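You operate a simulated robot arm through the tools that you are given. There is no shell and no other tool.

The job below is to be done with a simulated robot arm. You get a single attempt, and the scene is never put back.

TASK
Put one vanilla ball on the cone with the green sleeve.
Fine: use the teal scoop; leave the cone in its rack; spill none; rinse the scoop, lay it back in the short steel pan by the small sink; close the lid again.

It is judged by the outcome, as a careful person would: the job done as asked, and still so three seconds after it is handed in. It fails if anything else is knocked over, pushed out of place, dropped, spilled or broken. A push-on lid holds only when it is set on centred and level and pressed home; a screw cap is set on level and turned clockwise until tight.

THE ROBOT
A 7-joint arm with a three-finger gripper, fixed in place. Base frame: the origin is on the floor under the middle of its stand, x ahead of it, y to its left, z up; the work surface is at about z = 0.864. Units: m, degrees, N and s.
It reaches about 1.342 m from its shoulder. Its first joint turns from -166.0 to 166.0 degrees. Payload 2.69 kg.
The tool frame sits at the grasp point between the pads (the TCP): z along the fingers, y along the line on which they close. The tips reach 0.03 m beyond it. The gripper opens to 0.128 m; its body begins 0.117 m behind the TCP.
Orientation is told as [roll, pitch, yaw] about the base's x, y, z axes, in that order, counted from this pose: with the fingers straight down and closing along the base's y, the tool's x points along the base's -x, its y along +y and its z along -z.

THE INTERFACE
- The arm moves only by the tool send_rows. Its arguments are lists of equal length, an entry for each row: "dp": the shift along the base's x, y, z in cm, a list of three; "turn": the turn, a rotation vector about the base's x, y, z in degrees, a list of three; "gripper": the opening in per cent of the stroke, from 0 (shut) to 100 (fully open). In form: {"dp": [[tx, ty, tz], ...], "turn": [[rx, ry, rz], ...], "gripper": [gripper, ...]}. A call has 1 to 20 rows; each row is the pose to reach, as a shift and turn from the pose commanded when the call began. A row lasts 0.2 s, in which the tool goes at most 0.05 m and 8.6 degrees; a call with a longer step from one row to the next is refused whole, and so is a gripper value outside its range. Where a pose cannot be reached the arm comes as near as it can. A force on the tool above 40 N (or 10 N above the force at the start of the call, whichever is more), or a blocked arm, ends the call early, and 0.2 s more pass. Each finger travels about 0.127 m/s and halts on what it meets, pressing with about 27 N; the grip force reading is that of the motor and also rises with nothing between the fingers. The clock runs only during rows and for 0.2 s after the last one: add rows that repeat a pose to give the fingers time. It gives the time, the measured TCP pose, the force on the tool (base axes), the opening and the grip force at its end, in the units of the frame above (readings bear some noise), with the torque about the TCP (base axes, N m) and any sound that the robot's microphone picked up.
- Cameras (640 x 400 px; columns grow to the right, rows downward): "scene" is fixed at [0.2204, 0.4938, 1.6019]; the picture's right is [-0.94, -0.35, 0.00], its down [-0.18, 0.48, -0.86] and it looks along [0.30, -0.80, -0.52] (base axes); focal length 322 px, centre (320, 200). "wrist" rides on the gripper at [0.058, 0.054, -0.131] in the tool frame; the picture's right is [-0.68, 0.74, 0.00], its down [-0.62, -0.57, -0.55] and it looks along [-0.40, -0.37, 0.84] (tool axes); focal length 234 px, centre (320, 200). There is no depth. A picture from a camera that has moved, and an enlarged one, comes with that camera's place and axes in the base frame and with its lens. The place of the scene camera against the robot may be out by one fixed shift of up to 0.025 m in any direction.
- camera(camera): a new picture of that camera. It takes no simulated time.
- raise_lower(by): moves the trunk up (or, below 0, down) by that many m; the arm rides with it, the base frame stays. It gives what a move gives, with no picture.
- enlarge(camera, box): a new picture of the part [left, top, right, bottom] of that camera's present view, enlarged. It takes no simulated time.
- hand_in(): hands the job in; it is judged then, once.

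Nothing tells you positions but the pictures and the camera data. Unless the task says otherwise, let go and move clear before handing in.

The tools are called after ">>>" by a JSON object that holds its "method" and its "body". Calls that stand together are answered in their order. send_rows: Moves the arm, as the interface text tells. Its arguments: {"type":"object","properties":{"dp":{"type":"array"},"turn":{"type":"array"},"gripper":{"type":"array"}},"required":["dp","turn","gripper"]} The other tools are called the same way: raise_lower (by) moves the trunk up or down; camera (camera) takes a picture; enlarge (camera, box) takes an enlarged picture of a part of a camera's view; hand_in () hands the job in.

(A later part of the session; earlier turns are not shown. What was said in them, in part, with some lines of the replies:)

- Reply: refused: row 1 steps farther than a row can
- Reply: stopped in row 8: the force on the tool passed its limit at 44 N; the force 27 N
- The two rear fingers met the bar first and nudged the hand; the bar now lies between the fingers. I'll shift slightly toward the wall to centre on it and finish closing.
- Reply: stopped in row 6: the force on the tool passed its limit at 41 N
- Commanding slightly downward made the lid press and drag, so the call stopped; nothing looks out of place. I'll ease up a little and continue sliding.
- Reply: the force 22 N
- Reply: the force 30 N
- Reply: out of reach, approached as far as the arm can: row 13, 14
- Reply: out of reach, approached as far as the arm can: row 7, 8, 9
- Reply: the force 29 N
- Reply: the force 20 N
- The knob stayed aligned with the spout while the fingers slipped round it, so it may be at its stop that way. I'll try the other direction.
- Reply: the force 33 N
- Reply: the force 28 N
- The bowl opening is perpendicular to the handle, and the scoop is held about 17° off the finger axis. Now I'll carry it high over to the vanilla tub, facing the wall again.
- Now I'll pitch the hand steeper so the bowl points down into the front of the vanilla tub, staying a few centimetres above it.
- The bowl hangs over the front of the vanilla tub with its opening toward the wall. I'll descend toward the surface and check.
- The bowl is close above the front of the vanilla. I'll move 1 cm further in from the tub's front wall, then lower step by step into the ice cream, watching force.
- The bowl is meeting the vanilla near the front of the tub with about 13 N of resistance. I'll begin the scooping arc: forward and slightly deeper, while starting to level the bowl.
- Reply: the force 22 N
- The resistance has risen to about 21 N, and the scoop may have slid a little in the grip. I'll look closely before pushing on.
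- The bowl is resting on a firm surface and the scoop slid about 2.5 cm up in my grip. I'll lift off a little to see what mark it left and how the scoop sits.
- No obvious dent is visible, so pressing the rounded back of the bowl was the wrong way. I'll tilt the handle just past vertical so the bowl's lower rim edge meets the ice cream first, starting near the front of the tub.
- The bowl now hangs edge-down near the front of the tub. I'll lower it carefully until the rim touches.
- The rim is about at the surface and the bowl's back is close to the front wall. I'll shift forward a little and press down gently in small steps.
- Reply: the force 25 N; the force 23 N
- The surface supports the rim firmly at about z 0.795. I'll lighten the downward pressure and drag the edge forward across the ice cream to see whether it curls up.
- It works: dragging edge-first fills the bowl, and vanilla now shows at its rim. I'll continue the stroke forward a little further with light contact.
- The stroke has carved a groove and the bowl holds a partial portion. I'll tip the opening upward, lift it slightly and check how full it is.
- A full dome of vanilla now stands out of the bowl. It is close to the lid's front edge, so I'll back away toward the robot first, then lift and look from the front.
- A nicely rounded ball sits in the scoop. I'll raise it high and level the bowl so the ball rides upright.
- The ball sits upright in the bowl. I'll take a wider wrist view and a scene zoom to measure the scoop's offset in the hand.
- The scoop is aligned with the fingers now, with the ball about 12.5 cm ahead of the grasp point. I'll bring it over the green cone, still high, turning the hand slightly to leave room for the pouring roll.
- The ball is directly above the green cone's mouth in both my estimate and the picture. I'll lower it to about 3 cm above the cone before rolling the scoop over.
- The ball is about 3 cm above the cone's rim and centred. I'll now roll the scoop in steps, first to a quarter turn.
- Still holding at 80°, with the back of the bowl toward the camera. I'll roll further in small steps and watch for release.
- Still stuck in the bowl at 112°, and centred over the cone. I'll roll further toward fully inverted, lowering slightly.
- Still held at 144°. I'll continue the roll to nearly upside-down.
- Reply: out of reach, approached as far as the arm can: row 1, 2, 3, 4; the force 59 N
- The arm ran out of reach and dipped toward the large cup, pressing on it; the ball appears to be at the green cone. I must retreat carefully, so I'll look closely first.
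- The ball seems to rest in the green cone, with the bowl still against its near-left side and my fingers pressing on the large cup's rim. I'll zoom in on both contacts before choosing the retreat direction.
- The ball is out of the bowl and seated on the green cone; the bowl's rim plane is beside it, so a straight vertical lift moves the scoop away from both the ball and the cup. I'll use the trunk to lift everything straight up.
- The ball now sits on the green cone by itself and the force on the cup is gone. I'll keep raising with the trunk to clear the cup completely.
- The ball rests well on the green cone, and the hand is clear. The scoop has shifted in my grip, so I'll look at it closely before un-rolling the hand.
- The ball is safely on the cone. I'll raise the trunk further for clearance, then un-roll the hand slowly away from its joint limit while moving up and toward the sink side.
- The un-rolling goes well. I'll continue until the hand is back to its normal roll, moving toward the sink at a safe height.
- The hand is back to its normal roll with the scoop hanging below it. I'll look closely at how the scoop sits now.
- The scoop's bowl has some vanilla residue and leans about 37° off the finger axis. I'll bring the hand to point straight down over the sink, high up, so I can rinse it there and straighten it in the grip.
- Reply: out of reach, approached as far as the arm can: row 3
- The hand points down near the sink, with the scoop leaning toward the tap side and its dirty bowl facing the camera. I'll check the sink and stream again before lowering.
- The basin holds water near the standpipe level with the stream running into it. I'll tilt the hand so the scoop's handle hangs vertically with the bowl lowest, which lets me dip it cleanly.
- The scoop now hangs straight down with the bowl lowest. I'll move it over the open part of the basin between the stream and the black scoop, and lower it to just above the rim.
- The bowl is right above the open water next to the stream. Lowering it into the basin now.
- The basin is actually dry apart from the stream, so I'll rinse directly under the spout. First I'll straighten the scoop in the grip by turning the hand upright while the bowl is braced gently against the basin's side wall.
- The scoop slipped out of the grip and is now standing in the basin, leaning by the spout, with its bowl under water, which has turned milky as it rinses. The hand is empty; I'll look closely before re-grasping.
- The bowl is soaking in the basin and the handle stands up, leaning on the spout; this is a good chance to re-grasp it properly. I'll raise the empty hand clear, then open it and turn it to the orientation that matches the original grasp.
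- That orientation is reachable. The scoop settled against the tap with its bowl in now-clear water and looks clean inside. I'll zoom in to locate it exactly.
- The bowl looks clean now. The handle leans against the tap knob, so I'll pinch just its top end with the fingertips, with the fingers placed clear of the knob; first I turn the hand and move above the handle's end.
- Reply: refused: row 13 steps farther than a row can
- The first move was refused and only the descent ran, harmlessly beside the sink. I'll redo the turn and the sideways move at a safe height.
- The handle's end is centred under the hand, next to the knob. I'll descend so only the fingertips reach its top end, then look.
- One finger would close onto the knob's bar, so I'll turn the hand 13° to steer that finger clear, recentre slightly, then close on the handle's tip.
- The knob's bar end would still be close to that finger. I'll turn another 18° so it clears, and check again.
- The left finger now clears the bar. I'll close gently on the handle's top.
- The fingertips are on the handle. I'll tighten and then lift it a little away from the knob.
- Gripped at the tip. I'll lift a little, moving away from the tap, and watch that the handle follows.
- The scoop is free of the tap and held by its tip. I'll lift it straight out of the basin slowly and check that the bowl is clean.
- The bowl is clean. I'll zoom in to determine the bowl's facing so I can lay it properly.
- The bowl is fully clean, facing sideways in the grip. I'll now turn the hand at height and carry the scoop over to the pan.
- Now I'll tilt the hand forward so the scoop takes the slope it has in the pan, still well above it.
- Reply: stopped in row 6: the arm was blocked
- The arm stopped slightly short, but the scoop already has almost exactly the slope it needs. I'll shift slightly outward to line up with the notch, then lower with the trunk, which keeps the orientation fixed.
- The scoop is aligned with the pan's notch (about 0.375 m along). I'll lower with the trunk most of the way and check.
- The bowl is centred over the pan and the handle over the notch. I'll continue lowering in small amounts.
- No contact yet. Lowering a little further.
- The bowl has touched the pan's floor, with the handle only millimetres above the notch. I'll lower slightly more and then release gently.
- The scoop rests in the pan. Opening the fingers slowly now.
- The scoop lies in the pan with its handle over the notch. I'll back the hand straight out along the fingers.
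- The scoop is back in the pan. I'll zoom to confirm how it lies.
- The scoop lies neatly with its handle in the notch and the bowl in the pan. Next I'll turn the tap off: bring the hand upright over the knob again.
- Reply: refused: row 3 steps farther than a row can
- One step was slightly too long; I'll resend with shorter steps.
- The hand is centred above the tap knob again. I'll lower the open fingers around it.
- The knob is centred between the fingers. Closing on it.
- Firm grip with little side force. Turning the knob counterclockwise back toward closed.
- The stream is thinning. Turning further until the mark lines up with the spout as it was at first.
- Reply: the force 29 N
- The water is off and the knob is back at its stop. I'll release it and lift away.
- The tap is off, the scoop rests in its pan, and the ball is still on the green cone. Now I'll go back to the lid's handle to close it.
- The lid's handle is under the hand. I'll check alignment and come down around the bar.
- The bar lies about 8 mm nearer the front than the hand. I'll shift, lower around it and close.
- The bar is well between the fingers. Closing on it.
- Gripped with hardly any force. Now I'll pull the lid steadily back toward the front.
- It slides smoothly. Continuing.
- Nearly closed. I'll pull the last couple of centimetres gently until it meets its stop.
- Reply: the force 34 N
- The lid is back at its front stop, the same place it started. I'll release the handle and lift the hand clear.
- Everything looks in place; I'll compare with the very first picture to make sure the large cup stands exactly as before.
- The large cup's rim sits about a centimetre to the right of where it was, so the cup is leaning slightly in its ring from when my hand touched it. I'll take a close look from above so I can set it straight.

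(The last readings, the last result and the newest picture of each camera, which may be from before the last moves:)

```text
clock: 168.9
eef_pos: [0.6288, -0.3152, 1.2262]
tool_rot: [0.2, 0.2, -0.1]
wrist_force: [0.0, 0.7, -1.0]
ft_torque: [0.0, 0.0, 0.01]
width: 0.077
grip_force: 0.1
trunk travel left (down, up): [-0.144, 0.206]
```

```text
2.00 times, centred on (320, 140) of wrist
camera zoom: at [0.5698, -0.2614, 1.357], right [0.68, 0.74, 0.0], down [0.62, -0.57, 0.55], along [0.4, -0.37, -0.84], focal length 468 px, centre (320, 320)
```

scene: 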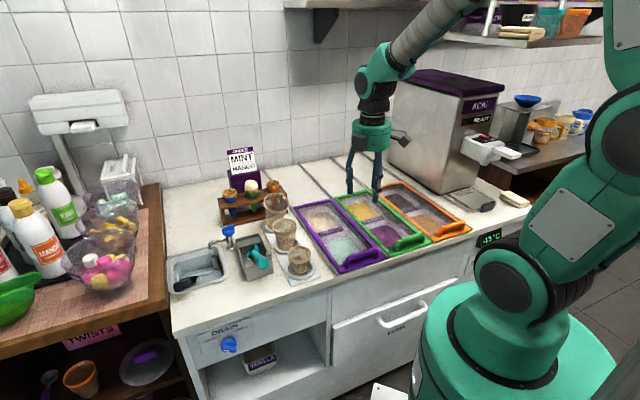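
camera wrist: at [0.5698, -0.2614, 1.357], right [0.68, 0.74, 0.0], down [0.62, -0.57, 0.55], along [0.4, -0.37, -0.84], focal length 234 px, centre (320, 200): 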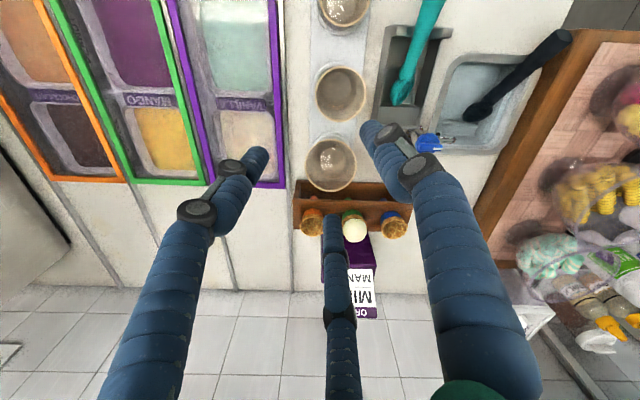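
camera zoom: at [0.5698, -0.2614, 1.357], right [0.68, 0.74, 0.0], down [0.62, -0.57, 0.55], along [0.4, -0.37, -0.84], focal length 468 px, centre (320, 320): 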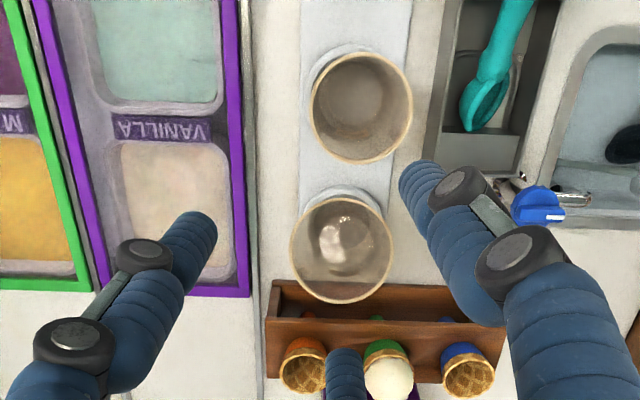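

I can see the cups from above. I'll zoom in on the large cup and its ring.

>>> {"method": "enlarge", "body": {"camera": "wrist", "box": [290, 115, 380, 205]}}

>>> {"method": "enlarge", "body": {"camera": "wrist", "box": [290, 50, 380, 140]}}

>>> {"method": "enlarge", "body": {"camera": "scene", "box": [255, 190, 300, 240]}}

```text
4.44 times, centred on (335, 160) of wrist
camera zoom: at [0.5698, -0.2614, 1.357], right [0.68, 0.74, 0.0], down [0.62, -0.57, 0.55], along [0.4, -0.37, -0.84], focal length 1041 px, centre (253, 378)
```

zoom: 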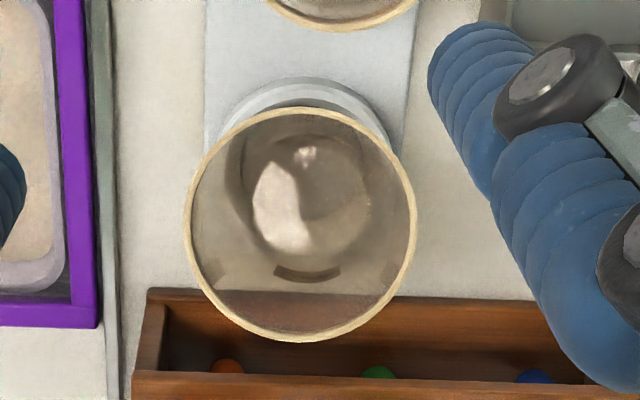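

```text
4.44 times, centred on (335, 95) of wrist
camera zoom: at [0.5698, -0.2614, 1.357], right [0.68, 0.74, 0.0], down [0.62, -0.57, 0.55], along [0.4, -0.37, -0.84], focal length 1041 px, centre (253, 667)
```

zoom: 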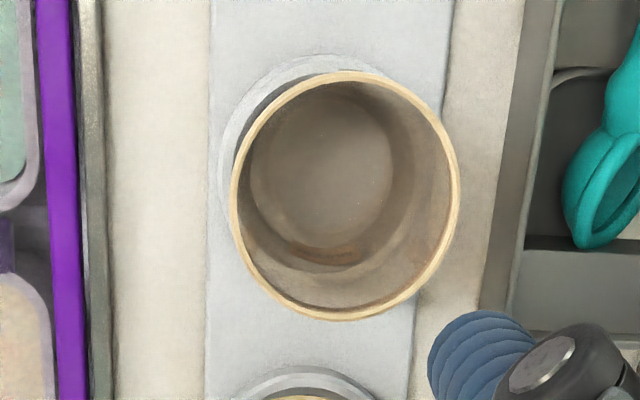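

```text
8.00 times, centred on (278, 215) of scene
camera zoom: at [0.2204, 0.4938, 1.6019], right [-0.94, -0.35, 0.0], down [-0.18, 0.48, -0.86], along [0.3, -0.8, -0.52], focal length 2573 px, centre (660, 80)
```

zoom: 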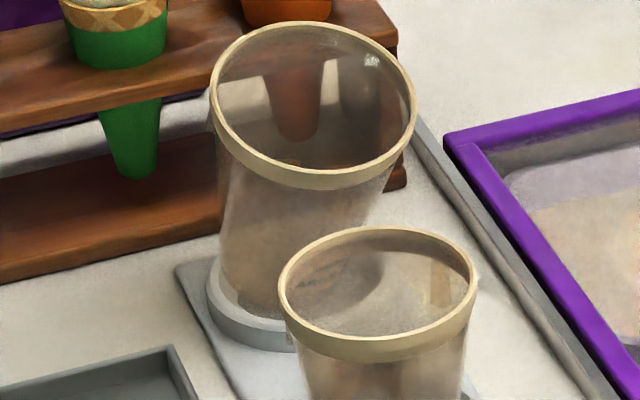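

The large cup leans a little toward the tubs. To measure it exactly, I'll return to the same viewpoint I used at the start and compare the pictures.

>>> {"method": "send_rows", "body": {"dp": [[1, 3, 2], [2, 6.5, 4], [3, 10, 6], [4, 13.5, 7.4], [4, 15.5, 7.4], [4, 15.5, 7.4]], "turn": [[0, 0, 0], [0, 0, 0], [0, 0, 0], [0, 0, 0], [0, 0, 0], [0, 0, 0]], "gripper": [80, 100, 100, 100, 100, 100]}}

>>> {"method": "enlarge", "body": {"camera": "wrist", "box": [230, 160, 370, 310]}}

>>> {"method": "enlarge", "body": {"camera": "wrist", "box": [260, 0, 440, 180]}}

>>> {"method": "enlarge", "body": {"camera": "wrist", "box": [230, 20, 310, 220]}}

```text
clock: 170.3
eef_pos: [0.667, -0.1606, 1.2992]
tool_rot: [0.3, 0.2, -0.1]
wrist_force: [0.5, -1.1, 0.1]
ft_torque: [-0.05, -0.02, 0.03]
width: 0.128
grip_force: 0.0
trunk travel left (down, up): [-0.144, 0.206]
```

```text
2.67 times, centred on (300, 235) of wrist
camera zoom: at [0.6082, -0.1054, 1.431], right [0.68, 0.74, 0.0], down [0.62, -0.57, 0.55], along [0.4, -0.37, -0.84], focal length 624 px, centre (373, 107)
```

zoom: 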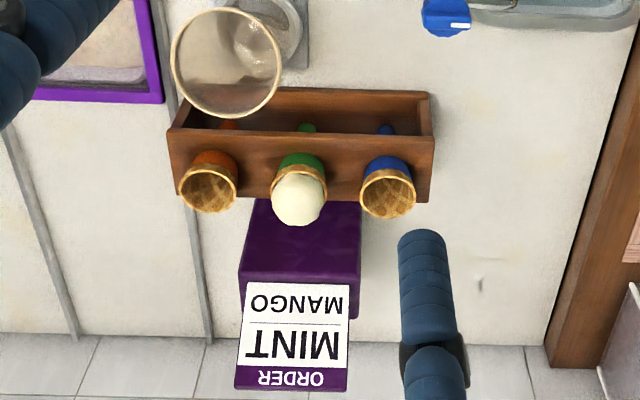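

```text
2.22 times, centred on (350, 90) of wrist
camera zoom: at [0.6082, -0.1054, 1.431], right [0.68, 0.74, 0.0], down [0.62, -0.57, 0.55], along [0.4, -0.37, -0.84], focal length 520 px, centre (253, 444)
```

zoom: 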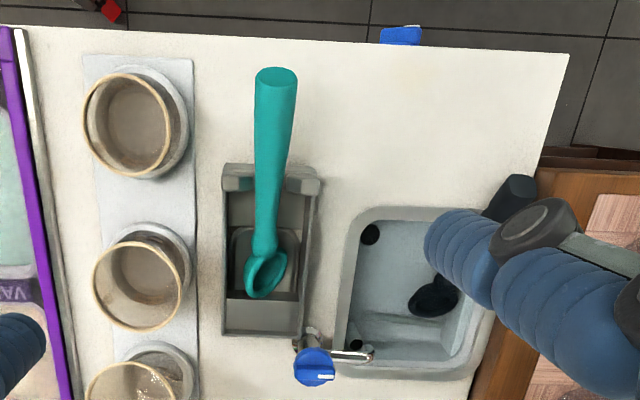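

```text
2.00 times, centred on (270, 120) of wrist
camera zoom: at [0.6082, -0.1054, 1.431], right [0.68, 0.74, 0.0], down [0.62, -0.57, 0.55], along [0.4, -0.37, -0.84], focal length 468 px, centre (420, 360)
```

zoom: 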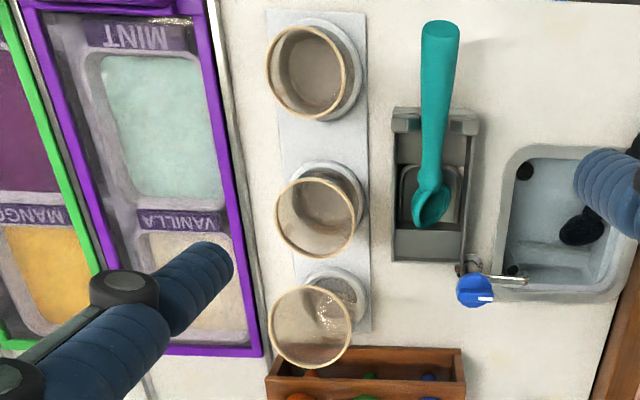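

The large cup is clearly tilted in its ring, so I should re-seat it. I'll zoom on its ring and rim to get positions.

>>> {"method": "enlarge", "body": {"camera": "wrist", "box": [235, 120, 315, 200]}}

>>> {"method": "enlarge", "body": {"camera": "wrist", "box": [235, 70, 315, 150]}}

>>> {"method": "enlarge", "body": {"camera": "scene", "box": [250, 190, 310, 260]}}

```text
5.00 times, centred on (275, 160) of wrist
camera zoom: at [0.6082, -0.1054, 1.431], right [0.68, 0.74, 0.0], down [0.62, -0.57, 0.55], along [0.4, -0.37, -0.84], focal length 1171 px, centre (545, 400)
```

zoom: 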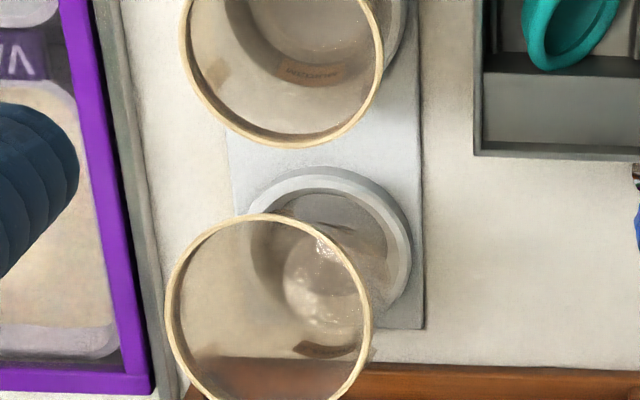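

```text
5.00 times, centred on (275, 110) of wrist
camera zoom: at [0.6082, -0.1054, 1.431], right [0.68, 0.74, 0.0], down [0.62, -0.57, 0.55], along [0.4, -0.37, -0.84], focal length 1171 px, centre (545, 650)
```

zoom: 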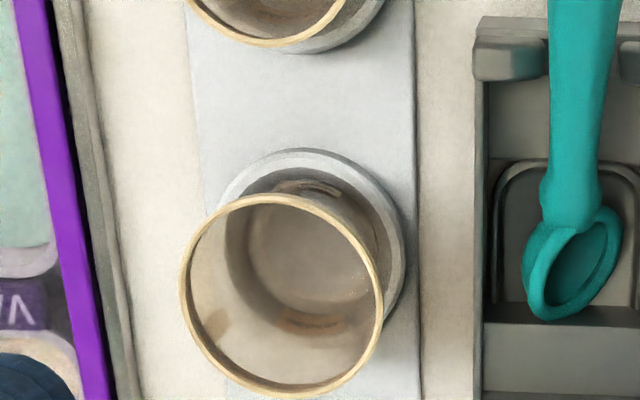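

```text
5.71 times, centred on (280, 225) of scene
camera zoom: at [0.2204, 0.4938, 1.6019], right [-0.94, -0.35, 0.0], down [-0.18, 0.48, -0.86], along [0.3, -0.8, -0.52], focal length 1838 px, centre (549, 57)
```

zoom: 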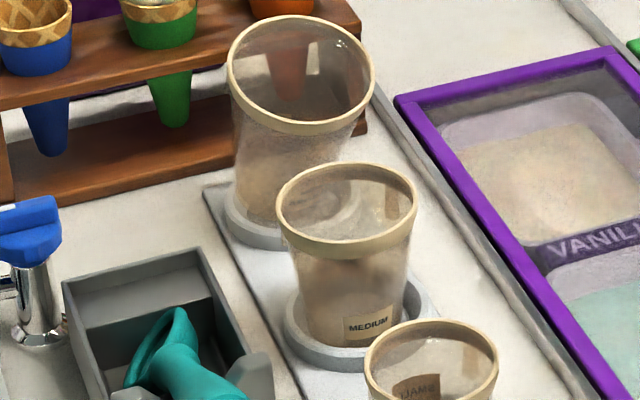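

The ring's centre is at about (0.255, 0.774) and the rim leans about 1.7 cm off it. I'll lift the cup lightly by its rim with the fingers on its free sides and set it back squarely; first I move above it with the hand fully open.

>>> {"method": "send_rows", "body": {"dp": [[0.5, -3, -1], [1.2, -7, -2], [2, -11, -3], [2.8, -15, -5], [3.6, -18.5, -8], [4.3, -20.4, -11], [4.3, -20.4, -14]], "turn": [[0, 0, -7], [0, 0, -14], [0, 0, -21], [0, 0, -28], [0, 0, -35], [0, 0, -42], [0, 0, -45]], "gripper": [100, 100, 100, 100, 100, 100, 100]}}

>>> {"method": "camera", "body": {"camera": "wrist"}}

>>> {"method": "enlarge", "body": {"camera": "wrist", "box": [220, 40, 420, 240]}}

```text
clock: 171.9
eef_pos: [0.7087, -0.3649, 1.1594]
tool_rot: [0.3, 0.1, -45.1]
wrist_force: [1.5, -0.2, 0.0]
ft_torque: [0.01, 0.01, -0.01]
width: 0.1281
grip_force: 0.1
trunk travel left (down, up): [-0.144, 0.206]
```

```text
taken
camera wrist: at [0.7065, -0.2851, 1.2904], right [1.0, 0.04, 0.0], down [0.03, -0.84, 0.55], along [0.02, -0.54, -0.84], focal length 234 px, centre (320, 200)
```

wrist: 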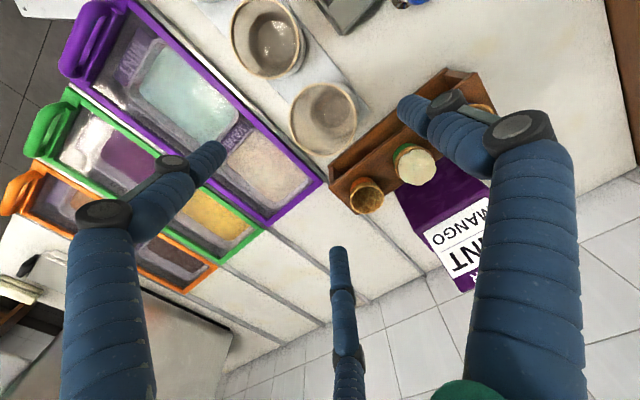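

```text
2.00 times, centred on (320, 140) of wrist
camera zoom: at [0.7065, -0.2851, 1.2904], right [1.0, 0.04, 0.0], down [0.03, -0.84, 0.55], along [0.02, -0.54, -0.84], focal length 468 px, centre (320, 320)
```

zoom: 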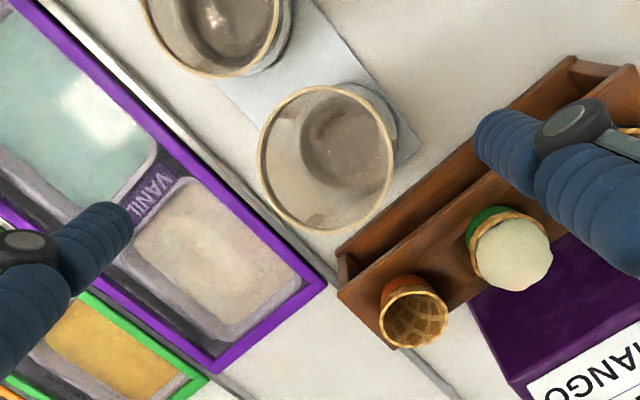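

The cup's rim is nearly centred under the hand. I'll shift 4 mm and lower until the fingertips are just above the rim.

>>> {"method": "send_rows", "body": {"dp": [[0.2, 0, -3], [0.4, 0, -6.5], [0.4, 0, -10], [0.4, 0, -12.5]], "turn": [[0, 0, 0], [0, 0, 0], [0, 0, 0], [0, 0, 0]], "gripper": [100, 100, 100, 100]}}

>>> {"method": "camera", "body": {"camera": "wrist"}}

>>> {"method": "enlarge", "body": {"camera": "scene", "box": [230, 150, 330, 250]}}

```text
clock: 172.9
eef_pos: [0.7155, -0.3657, 1.0343]
tool_rot: [0.2, 0.1, -45.0]
wrist_force: [0.5, -0.2, -0.3]
ft_torque: [0.03, 0.0, -0.01]
width: 0.1276
grip_force: 0.1
trunk travel left (down, up): [-0.144, 0.206]
```

```text
taken
camera wrist: at [0.7111, -0.2853, 1.1657], right [1.0, 0.04, 0.0], down [0.03, -0.84, 0.55], along [0.02, -0.55, -0.84], focal length 234 px, centre (320, 200)
```

wrist: 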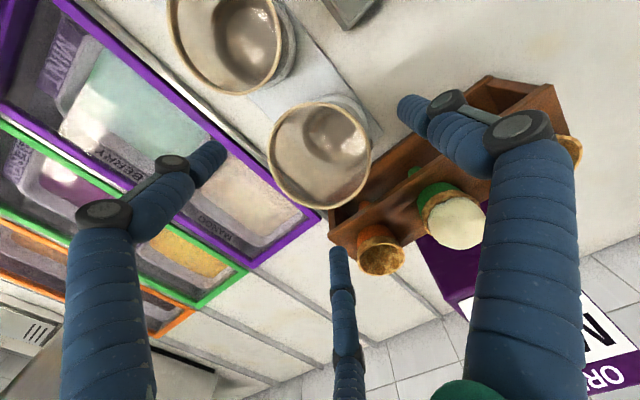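

```text
4.00 times, centred on (280, 200) of scene
camera zoom: at [0.2204, 0.4938, 1.6019], right [-0.94, -0.35, 0.0], down [-0.18, 0.48, -0.86], along [0.3, -0.8, -0.52], focal length 1286 px, centre (480, 200)
```

zoom: 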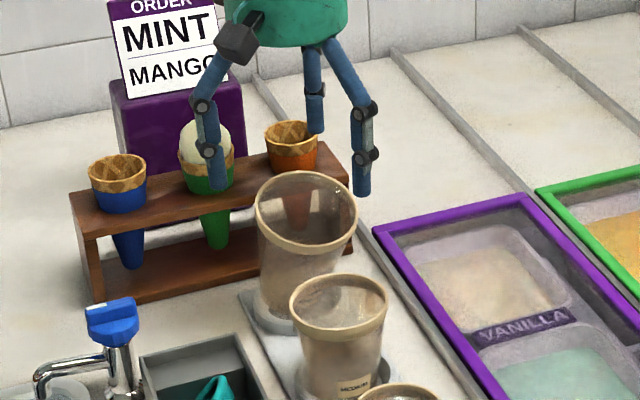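

The cup is centred between the open fingers, which are clear of the rack and cones. I'll lower 5 cm and close gently on the rim.

>>> {"method": "send_rows", "body": {"dp": [[0, 0, -2], [0, 0, -4], [0, 0, -5], [0, 0, -5]], "turn": [[0, 0, 0], [0, 0, 0], [0, 0, 0], [0, 0, 0]], "gripper": [100, 100, 100, 92]}}

>>> {"method": "camera", "body": {"camera": "wrist"}}

>>> {"method": "enlarge", "body": {"camera": "scene", "box": [230, 150, 330, 250]}}

```text
clock: 173.9
eef_pos: [0.7153, -0.3648, 0.985]
tool_rot: [0.2, 0.1, -44.9]
wrist_force: [0.4, 0.5, 0.4]
ft_torque: [0.02, 0.02, 0.0]
width: 0.1178
grip_force: 0.1
trunk travel left (down, up): [-0.144, 0.206]
```

```text
taken
camera wrist: at [0.7107, -0.2848, 1.116], right [1.0, 0.04, 0.0], down [0.03, -0.84, 0.55], along [0.02, -0.55, -0.84], focal length 234 px, centre (320, 200)
```

wrist: 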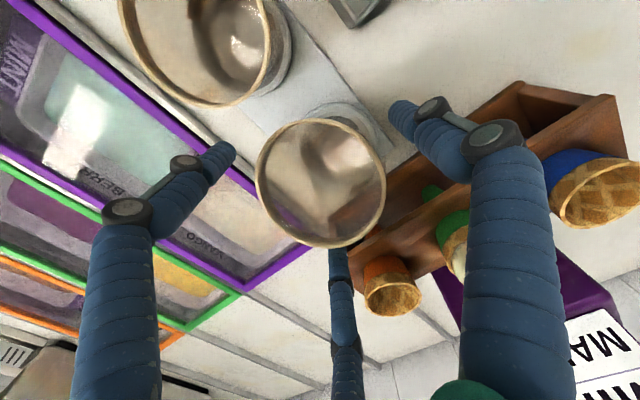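

```text
4.00 times, centred on (280, 200) of scene
camera zoom: at [0.2204, 0.4938, 1.6019], right [-0.94, -0.35, 0.0], down [-0.18, 0.48, -0.86], along [0.3, -0.8, -0.52], focal length 1286 px, centre (480, 200)
```

zoom: 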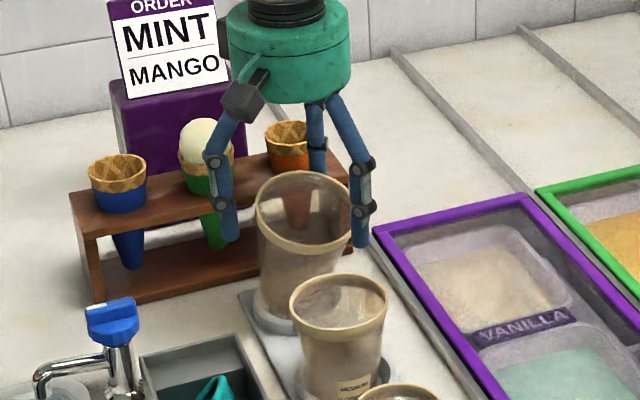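

The fingers surround the cup without touching anything else. Closing slowly onto the rim.

>>> {"method": "send_rows", "body": {"dp": [[0, 0, 0], [0, 0, 0], [0, 0, 0], [0, 0, 0], [0, 0, 0]], "turn": [[0, 0, 0], [0, 0, 0], [0, 0, 0], [0, 0, 0], [0, 0, 0]], "gripper": [86, 81, 77, 74, 72]}}

>>> {"method": "camera", "body": {"camera": "wrist"}}

>>> {"method": "enlarge", "body": {"camera": "scene", "box": [240, 180, 310, 250]}}

```text
clock: 175.1
eef_pos: [0.7138, -0.3638, 0.9845]
tool_rot: [0.2, 0.1, -45.0]
wrist_force: [-0.2, 0.6, 0.1]
ft_torque: [0.02, -0.05, -0.01]
width: 0.0922
grip_force: 0.5
trunk travel left (down, up): [-0.144, 0.206]
```

```text
taken
camera wrist: at [0.7107, -0.2848, 1.1161], right [1.0, 0.04, 0.0], down [0.03, -0.84, 0.55], along [0.02, -0.54, -0.84], focal length 234 px, centre (320, 200)
```

wrist: 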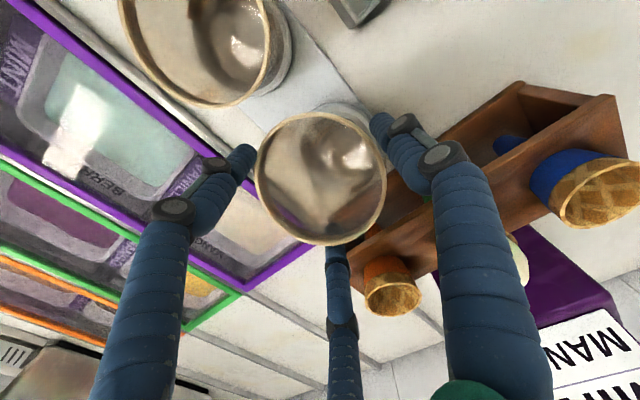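

```text
5.71 times, centred on (275, 215) of scene
camera zoom: at [0.2204, 0.4938, 1.6019], right [-0.94, -0.35, 0.0], down [-0.18, 0.48, -0.86], along [0.3, -0.8, -0.52], focal length 1838 px, centre (577, 114)
```

zoom: 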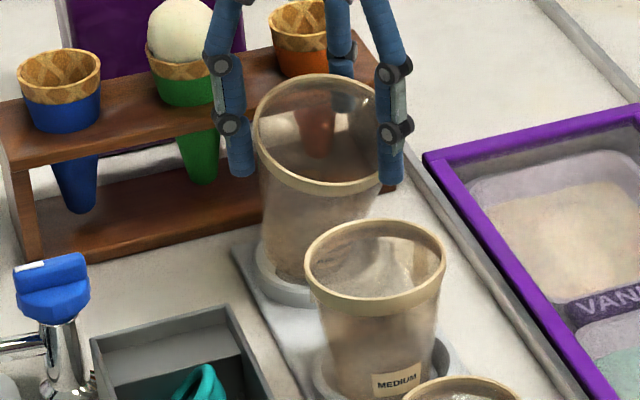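

Just about touching. I'll close a bit more for a light hold.

>>> {"method": "send_rows", "body": {"dp": [[0, 0, 0], [0, 0, 0], [0, 0, 0]], "turn": [[0, 0, 0], [0, 0, 0], [0, 0, 0]], "gripper": [70, 68, 66]}}

>>> {"method": "enlarge", "body": {"camera": "scene", "box": [240, 180, 310, 250]}}

>>> {"method": "enlarge", "body": {"camera": "wrist", "box": [220, 80, 420, 280]}}

```text
clock: 175.9
eef_pos: [0.7144, -0.3648, 0.9866]
tool_rot: [0.2, 0.2, -45.0]
wrist_force: [-2.4, -0.5, 2.4]
ft_torque: [-0.12, 0.1, -0.04]
width: 0.0905
grip_force: 4.4
trunk travel left (down, up): [-0.144, 0.206]
```

```text
5.71 times, centred on (275, 215) of scene
camera zoom: at [0.2204, 0.4938, 1.6019], right [-0.94, -0.35, 0.0], down [-0.18, 0.48, -0.86], along [0.3, -0.8, -0.52], focal length 1838 px, centre (577, 114)
```

zoom: 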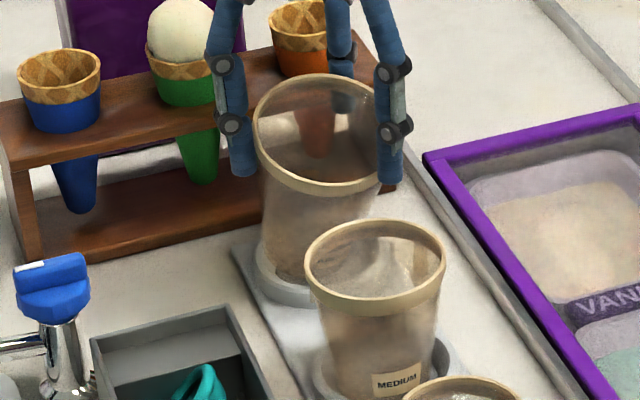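

```text
2.00 times, centred on (320, 180) of wrist
camera zoom: at [0.7105, -0.2849, 1.1164], right [1.0, 0.04, 0.0], down [0.03, -0.84, 0.55], along [0.02, -0.55, -0.84], focal length 468 px, centre (320, 240)
```

zoom: 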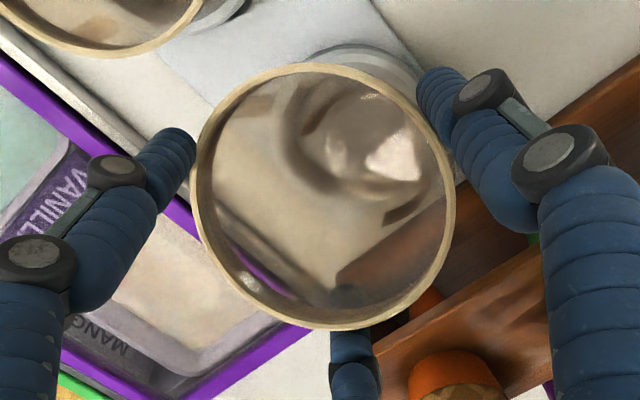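

Light contact on the rim on three sides. I'll firm the hold slightly and lift about 2 cm.

>>> {"method": "send_rows", "body": {"dp": [[0, 0, 0], [0, 0, 0], [0, 0, 0.5], [0, 0, 1], [0, 0, 1.5], [0, 0, 2]], "turn": [[0, 0, 0], [0, 0, 0], [0, 0, 0], [0, 0, 0], [0, 0, 0], [0, 0, 0]], "gripper": [63, 60, 60, 60, 60, 60]}}

>>> {"method": "enlarge", "body": {"camera": "scene", "box": [240, 180, 310, 250]}}

>>> {"method": "enlarge", "body": {"camera": "wrist", "box": [220, 80, 420, 280]}}

```text
clock: 177.3
eef_pos: [0.7147, -0.364, 1.005]
tool_rot: [0.3, 0.1, -45.1]
wrist_force: [0.2, -0.1, -0.9]
ft_torque: [-0.02, 0.05, -0.02]
width: 0.0885
grip_force: 26.7
trunk travel left (down, up): [-0.144, 0.206]
```

```text
5.71 times, centred on (275, 215) of scene
camera zoom: at [0.2204, 0.4938, 1.6019], right [-0.94, -0.35, 0.0], down [-0.18, 0.48, -0.86], along [0.3, -0.8, -0.52], focal length 1838 px, centre (577, 114)
```

zoom: 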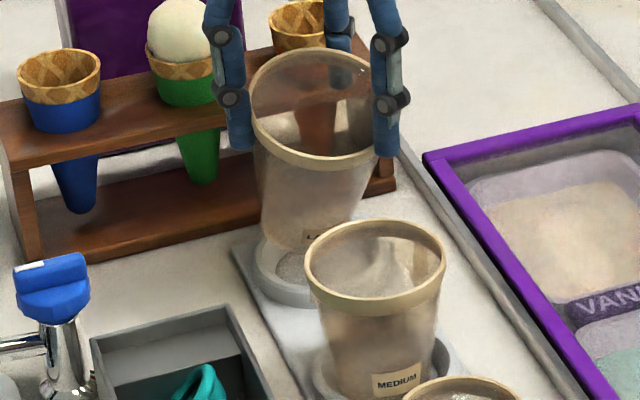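

```text
2.00 times, centred on (320, 180) of wrist
camera zoom: at [0.7109, -0.285, 1.1358], right [1.0, 0.04, 0.0], down [0.03, -0.84, 0.55], along [0.02, -0.54, -0.84], focal length 468 px, centre (320, 240)
```

zoom: 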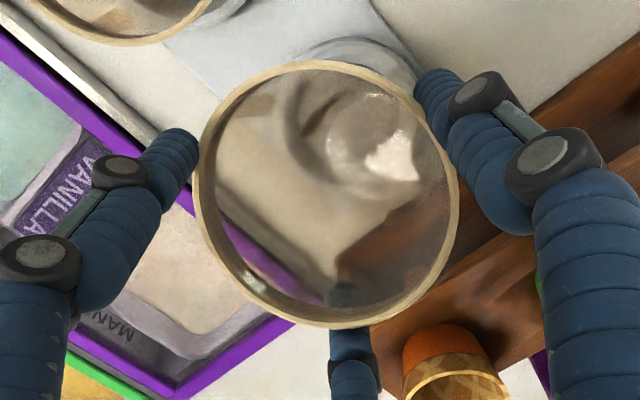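

The cup hangs upright now, just above its ring. I'll zoom in to align its base with the ring before setting it down.

>>> {"method": "enlarge", "body": {"camera": "scene", "box": [260, 210, 300, 250]}}

>>> {"method": "enlarge", "body": {"camera": "wrist", "box": [270, 80, 370, 180]}}

```text
10.00 times, centred on (280, 230) of scene
camera zoom: at [0.2204, 0.4938, 1.6019], right [-0.94, -0.35, 0.0], down [-0.18, 0.48, -0.86], along [0.3, -0.8, -0.52], focal length 3216 px, centre (720, -100)
```

zoom: 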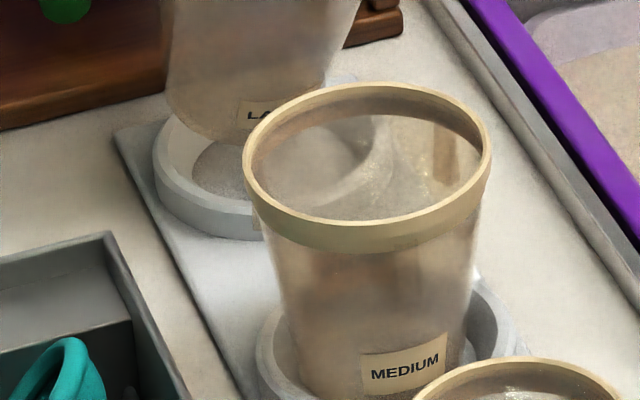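

```text
4.00 times, centred on (320, 130) of wrist
camera zoom: at [0.7109, -0.285, 1.1358], right [1.0, 0.04, 0.0], down [0.03, -0.84, 0.55], along [0.02, -0.54, -0.84], focal length 937 px, centre (320, 480)
```

zoom: 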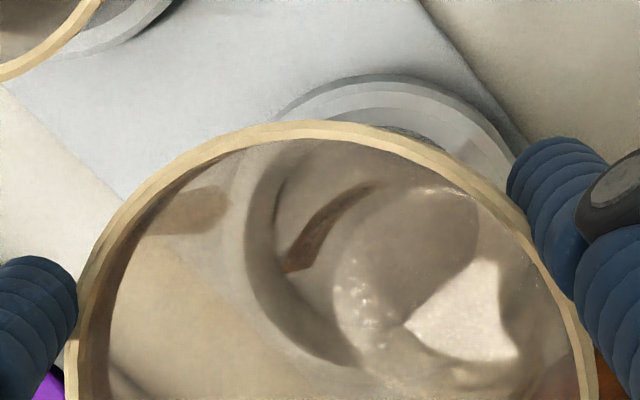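

The cup is still tilted in the fingers while its base is already over the ring. I'll tilt the hand about 8° to bring it upright, pivoting about its base.

>>> {"method": "send_rows", "body": {"dp": [[0.4, -0.1, 0.1], [0.8, -0.15, 0.1], [1.2, -0.2, 0.1], [1.5, -0.27, 0.1]], "turn": [[0.35, 2, 0], [0.7, 4, 0], [1.05, 6, 0], [1.4, 7.9, 0]], "gripper": [60, 60, 60, 60]}}

>>> {"method": "enlarge", "body": {"camera": "scene", "box": [240, 180, 310, 250]}}

>>> {"method": "enlarge", "body": {"camera": "scene", "box": [260, 210, 300, 250]}}

```text
clock: 178.3
eef_pos: [0.7284, -0.368, 1.006]
tool_rot: [-4.5, 6.7, -45.3]
wrist_force: [-0.2, 0.3, -0.7]
ft_torque: [0.02, 0.01, 0.04]
width: 0.0884
grip_force: 26.9
trunk travel left (down, up): [-0.144, 0.206]
```

```text
5.71 times, centred on (275, 215) of scene
camera zoom: at [0.2204, 0.4938, 1.6019], right [-0.94, -0.35, 0.0], down [-0.18, 0.48, -0.86], along [0.3, -0.8, -0.52], focal length 1838 px, centre (577, 114)
```

zoom: 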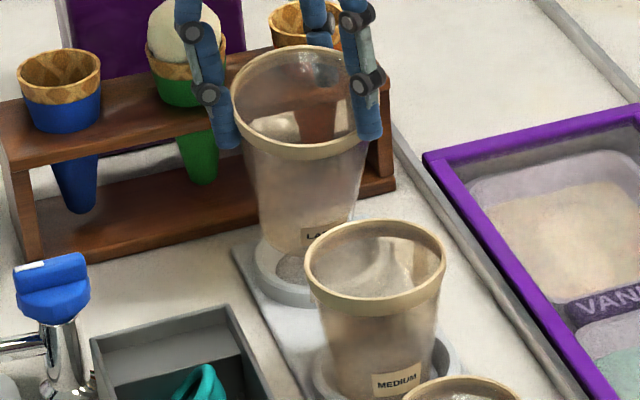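

```text
10.00 times, centred on (280, 230) of scene
camera zoom: at [0.2204, 0.4938, 1.6019], right [-0.94, -0.35, 0.0], down [-0.18, 0.48, -0.86], along [0.3, -0.8, -0.52], focal length 3216 px, centre (720, -100)
```

zoom: 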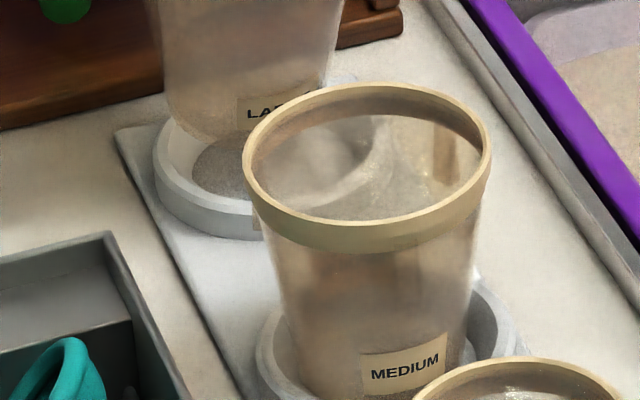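

Nearly upright and the rim is over the ring's centre. A further 3° of tilt will bring the base fully under the rim; then I'll lower it.

>>> {"method": "send_rows", "body": {"dp": [[0, 0, 0], [0, 0, 0], [0, 0, -0.3], [0, 0, -0.6], [0, 0, -0.9]], "turn": [[0.25, 1.5, 0], [0.5, 3, 0], [0.5, 3, 0], [0.5, 3, 0], [0.5, 3, 0]], "gripper": [60, 60, 60, 60, 60]}}

>>> {"method": "enlarge", "body": {"camera": "scene", "box": [260, 210, 300, 250]}}

>>> {"method": "enlarge", "body": {"camera": "scene", "box": [240, 180, 310, 250]}}

```text
clock: 179.5
eef_pos: [0.7282, -0.3671, 0.9956]
tool_rot: [-6.3, 9.1, -45.7]
wrist_force: [-0.1, -0.7, -1.8]
ft_torque: [0.01, 0.0, -0.01]
width: 0.088
grip_force: 26.7
trunk travel left (down, up): [-0.144, 0.206]
```

```text
10.00 times, centred on (280, 230) of scene
camera zoom: at [0.2204, 0.4938, 1.6019], right [-0.94, -0.35, 0.0], down [-0.18, 0.48, -0.86], along [0.3, -0.8, -0.52], focal length 3216 px, centre (720, -100)
```

zoom: 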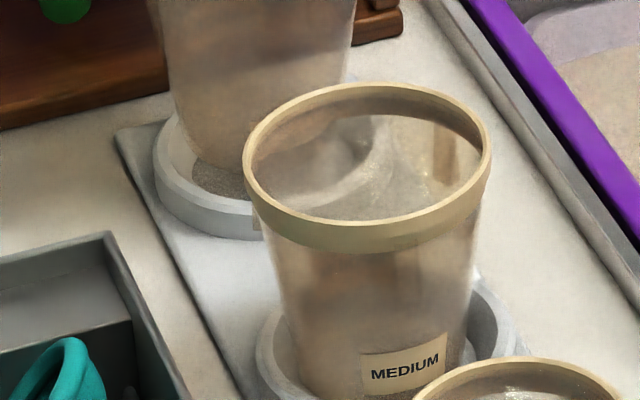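

```text
5.71 times, centred on (275, 215) of scene
camera zoom: at [0.2204, 0.4938, 1.6019], right [-0.94, -0.35, 0.0], down [-0.18, 0.48, -0.86], along [0.3, -0.8, -0.52], focal length 1838 px, centre (577, 114)
```

zoom: 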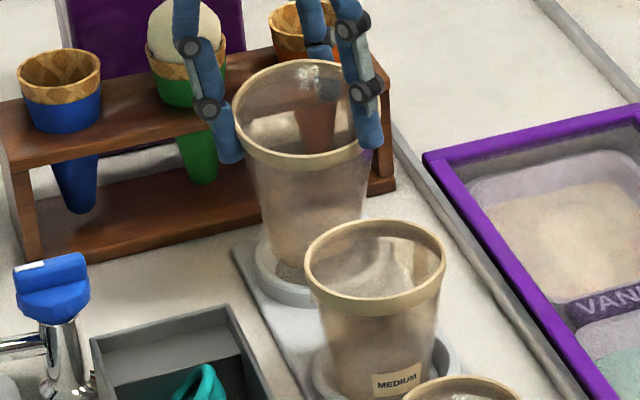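

The base is now inside the ring's outline and upright. Lowering the last centimetre gently.

>>> {"method": "send_rows", "body": {"dp": [[0, 0, -0.3], [0, 0, -0.6], [0, 0, -0.9]], "turn": [[0, 0, 0], [0, 0, 0], [0, 0, 0]], "gripper": [60, 60, 60]}}

>>> {"method": "enlarge", "body": {"camera": "scene", "box": [260, 210, 300, 250]}}

>>> {"method": "enlarge", "body": {"camera": "scene", "box": [240, 180, 310, 250]}}

```text
clock: 180.3
eef_pos: [0.7296, -0.3667, 0.9897]
tool_rot: [-6.3, 9.1, -45.5]
wrist_force: [-2.1, 0.5, 4.0]
ft_torque: [-0.01, 0.17, -0.02]
width: 0.088
grip_force: 27.2
trunk travel left (down, up): [-0.144, 0.206]
```

```text
10.00 times, centred on (280, 230) of scene
camera zoom: at [0.2204, 0.4938, 1.6019], right [-0.94, -0.35, 0.0], down [-0.18, 0.48, -0.86], along [0.3, -0.8, -0.52], focal length 3216 px, centre (720, -100)
```

zoom: 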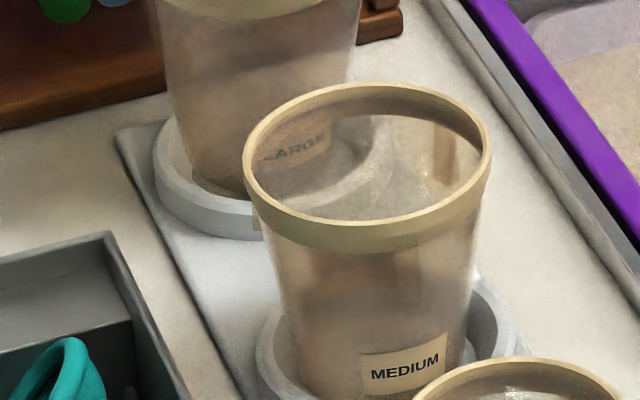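

```text
5.71 times, centred on (275, 215) of scene
camera zoom: at [0.2204, 0.4938, 1.6019], right [-0.94, -0.35, 0.0], down [-0.18, 0.48, -0.86], along [0.3, -0.8, -0.52], focal length 1838 px, centre (577, 114)
```

zoom: 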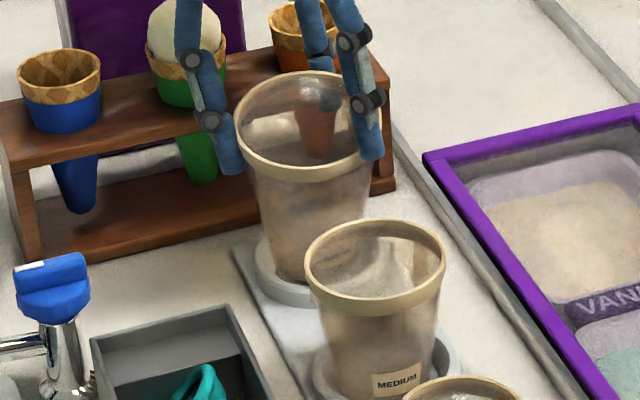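

The cup's base is down inside the ring with light contact. I'll press just a touch lower to be sure it is seated.

>>> {"method": "send_rows", "body": {"dp": [[0, 0, -0.2], [0, 0, -0.4]], "turn": [[0, 0, 0], [0, 0, 0]], "gripper": [60, 60]}}

>>> {"method": "enlarge", "body": {"camera": "scene", "box": [240, 180, 310, 250]}}

```text
clock: 180.9
eef_pos: [0.7263, -0.3683, 0.9862]
tool_rot: [-6.1, 9.1, -45.5]
wrist_force: [-12.5, 3.0, 22.1]
ft_torque: [-0.13, 0.62, -0.14]
width: 0.0884
grip_force: 26.6
trunk travel left (down, up): [-0.144, 0.206]
```

```text
5.71 times, centred on (275, 215) of scene
camera zoom: at [0.2204, 0.4938, 1.6019], right [-0.94, -0.35, 0.0], down [-0.18, 0.48, -0.86], along [0.3, -0.8, -0.52], focal length 1838 px, centre (577, 114)
```

zoom: 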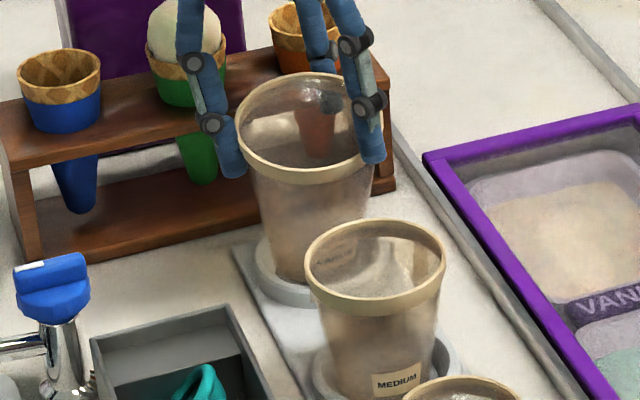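

It is firmly seated. I'll relieve the pressure and open the fingers slowly.

>>> {"method": "send_rows", "body": {"dp": [[-0.1, 0, 0.3], [-0.1, 0, 0.3], [-0.1, 0, 0.3], [-0.1, 0, 0.3], [-0.1, 0, 0.3], [-0.1, 0, 0.3]], "turn": [[0, 0, 0], [0, 0, 0], [0, 0, 0], [0, 0, 0], [0, 0, 0], [0, 0, 0]], "gripper": [66, 71, 76, 82, 90, 98]}}

>>> {"method": "enlarge", "body": {"camera": "scene", "box": [240, 180, 310, 250]}}

>>> {"method": "camera", "body": {"camera": "wrist"}}

```text
clock: 182.3
eef_pos: [0.7272, -0.3672, 0.9871]
tool_rot: [-6.3, 9.1, -45.4]
wrist_force: [-0.6, -0.6, 0.0]
ft_torque: [-0.03, 0.03, -0.02]
width: 0.1256
grip_force: 0.1
trunk travel left (down, up): [-0.144, 0.206]
```

```text
5.71 times, centred on (275, 215) of scene
camera zoom: at [0.2204, 0.4938, 1.6019], right [-0.94, -0.35, 0.0], down [-0.18, 0.48, -0.86], along [0.3, -0.8, -0.52], focal length 1838 px, centre (577, 114)
```

zoom: 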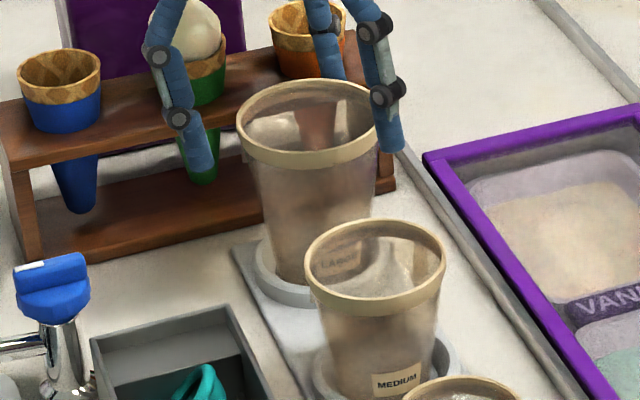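

```text
taken
camera wrist: at [0.7499, -0.2916, 1.1191], right [0.98, 0.04, -0.19], down [0.13, -0.85, 0.5], along [-0.14, -0.52, -0.84], focal length 234 px, centre (320, 200)
```

wrist: 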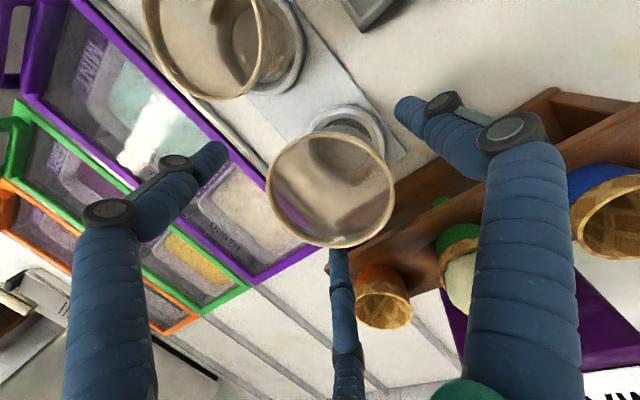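

The cup stands upright in its ring again. I'll withdraw the hand along its own axis so the fingers don't brush the rim.

>>> {"method": "send_rows", "body": {"dp": [[0.3, -0.05, 1.5], [0.75, -0.14, 4], [1.25, -0.23, 6.5], [1.75, -0.32, 9.5], [2.3, -0.4, 12.5]], "turn": [[0, 0, 0], [0, 0, 0], [0, 0, 0], [0, 0, 0], [0, 0, 0]], "gripper": [100, 100, 100, 100, 100]}}

>>> {"method": "send_rows", "body": {"dp": [[-2, 2.5, 3], [-4.5, 5, 6], [-7, 8, 8], [-9.5, 11, 9], [-12, 14, 9]], "turn": [[-0.4, -2.2, 0], [-0.8, -4.4, 0], [-1.2, -6.6, 0], [-1.6, -8.8, 0], [-1.9, -10.9, 0]], "gripper": [100, 100, 100, 100, 100]}}

>>> {"method": "enlarge", "body": {"camera": "scene", "box": [160, 140, 320, 300]}}

>>> {"method": "enlarge", "body": {"camera": "scene", "box": [240, 180, 310, 250]}}

```text
clock: 183.5
eef_pos: [0.7505, -0.3707, 1.1111]
tool_rot: [-6.2, 9.2, -45.7]
wrist_force: [-0.4, 1.5, -0.5]
ft_torque: [-0.02, 0.0, 0.01]
width: 0.1281
grip_force: 0.0
trunk travel left (down, up): [-0.144, 0.206]
```

```text
clock: 184.7
eef_pos: [0.631, -0.2299, 1.2033]
tool_rot: [0.3, 0.1, -44.9]
wrist_force: [0.7, 0.3, 1.0]
ft_torque: [-0.01, 0.03, 0.01]
width: 0.1277
grip_force: 0.1
trunk travel left (down, up): [-0.144, 0.206]
```

```text
2.50 times, centred on (240, 220) of scene
camera zoom: at [0.2204, 0.4938, 1.6019], right [-0.94, -0.35, 0.0], down [-0.18, 0.48, -0.86], along [0.3, -0.8, -0.52], focal length 804 px, centre (520, 150)
```

zoom: 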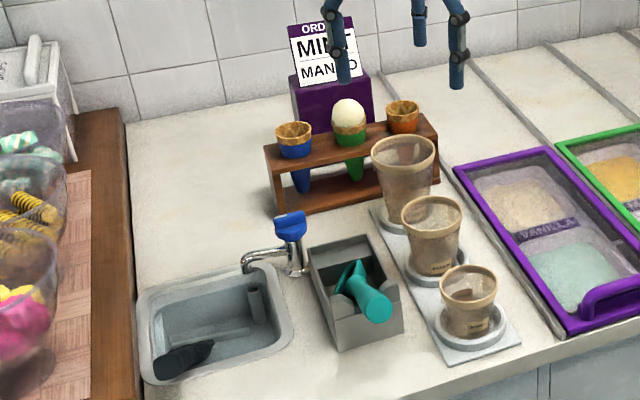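

```text
5.71 times, centred on (275, 215) of scene
camera zoom: at [0.2204, 0.4938, 1.6019], right [-0.94, -0.35, 0.0], down [-0.18, 0.48, -0.86], along [0.3, -0.8, -0.52], focal length 1838 px, centre (577, 114)
```

zoom: 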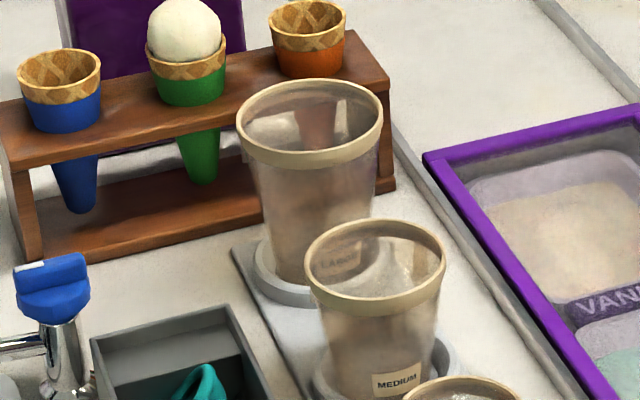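

The large cup now matches its original position. I'll do a final check of the counter for any spills, the scoop, the cone and the lid before handing in.

>>> {"method": "enlarge", "body": {"camera": "scene", "box": [160, 170, 240, 230]}}

>>> {"method": "enlarge", "body": {"camera": "scene", "box": [220, 170, 300, 280]}}

>>> {"method": "enlarge", "body": {"camera": "scene", "box": [280, 180, 480, 290]}}

>>> {"method": "camera", "body": {"camera": "wrist"}}

```text
6.67 times, centred on (200, 200) of scene
camera zoom: at [0.2204, 0.4938, 1.6019], right [-0.94, -0.35, 0.0], down [-0.18, 0.48, -0.86], along [0.3, -0.8, -0.52], focal length 2144 px, centre (1120, 200)
```

zoom: 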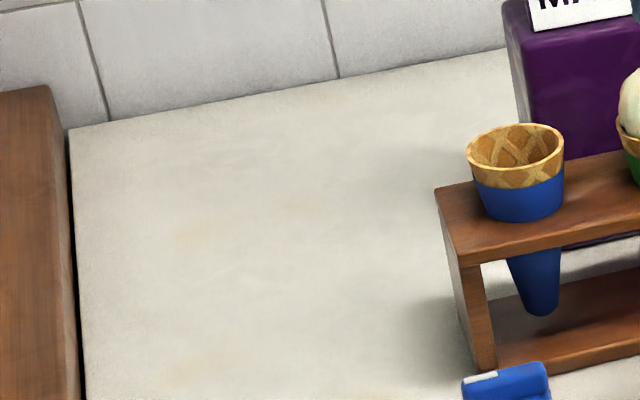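

```text
3.64 times, centred on (260, 225) of scene
camera zoom: at [0.2204, 0.4938, 1.6019], right [-0.94, -0.35, 0.0], down [-0.18, 0.48, -0.86], along [0.3, -0.8, -0.52], focal length 1170 px, centre (538, 109)
```

zoom: 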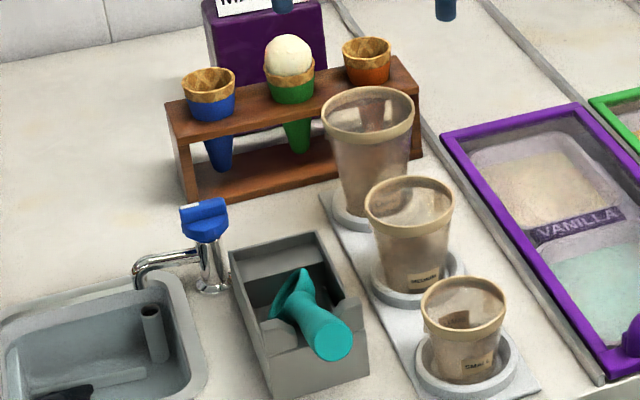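

```text
3.20 times, centred on (380, 235) of scene
camera zoom: at [0.2204, 0.4938, 1.6019], right [-0.94, -0.35, 0.0], down [-0.18, 0.48, -0.86], along [0.3, -0.8, -0.52], focal length 1029 px, centre (128, 88)
```

zoom: 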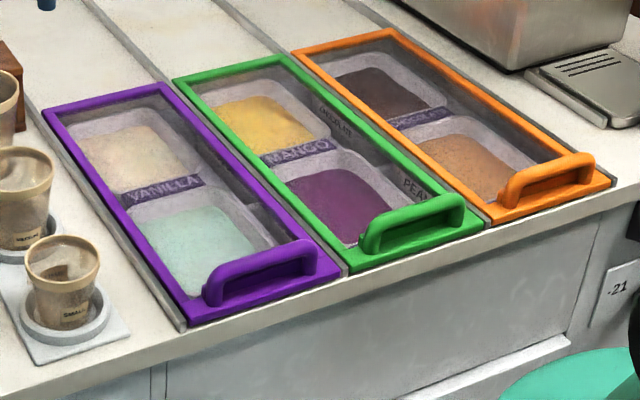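

```text
taken
camera wrist: at [0.6265, -0.1499, 1.3338], right [1.0, 0.04, 0.0], down [0.03, -0.84, 0.55], along [0.02, -0.55, -0.84], focal length 234 px, centre (320, 200)
```

wrist: 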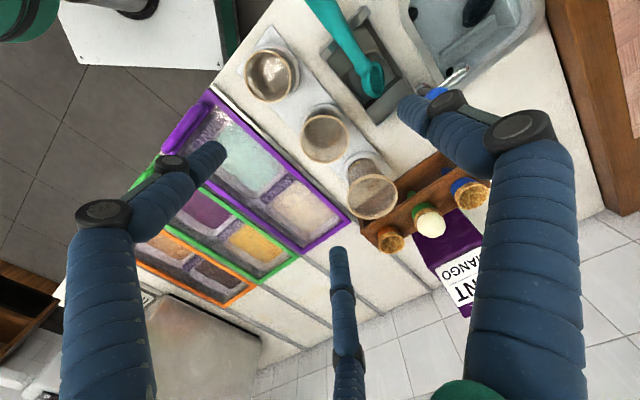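

The vanilla ball sits on the green-sleeved cone in its rack. The scoop is rinsed and back in its pan, the tap is off and the lid is closed. I had knocked the large cup askew in its ring and have stood it up again. I see no spills, and the hand is clear, so I'm handing the job in.

>>> {"method": "hand_in", "body": {}}

```text
The job is handed in.
```

I've handed the job in: one vanilla ball is on the green-sleeved cone, which never left its rack. The result of the judging hasn't come back to me.

- **Scoop:** I used the teal scoop. It is rinsed and looked clean, and lies in the short steel pan with its handle in the notch. Its bowl is rolled partly onto its side; at the start it faced straight up.
- **Lid:** The purple lid is closed, back at its front stop.
- **Tap:** I ran the water for the rinse and turned it off afterwards. I left the drain closed, as I found it.
- **Spills:** I saw none in the final pictures.

Three things did not go cleanly:

- **Large cup:** While tipping the ball out, the arm ran out of reach and my fingers pressed down on the large cup's rim with about 56 N. The cup ended up leaning in its ring. I lifted it by the rim and reseated it, and it now matches its position in the first picture.
- **Ball release:** The ball came free during that same slip. It landed in the cone and stayed there through the rest of the job.
- **Scoop slip:** The scoop slipped out of my grip while it was in the sink basin. It stayed in the basin, leaned against the tap, and was picked up again from there.
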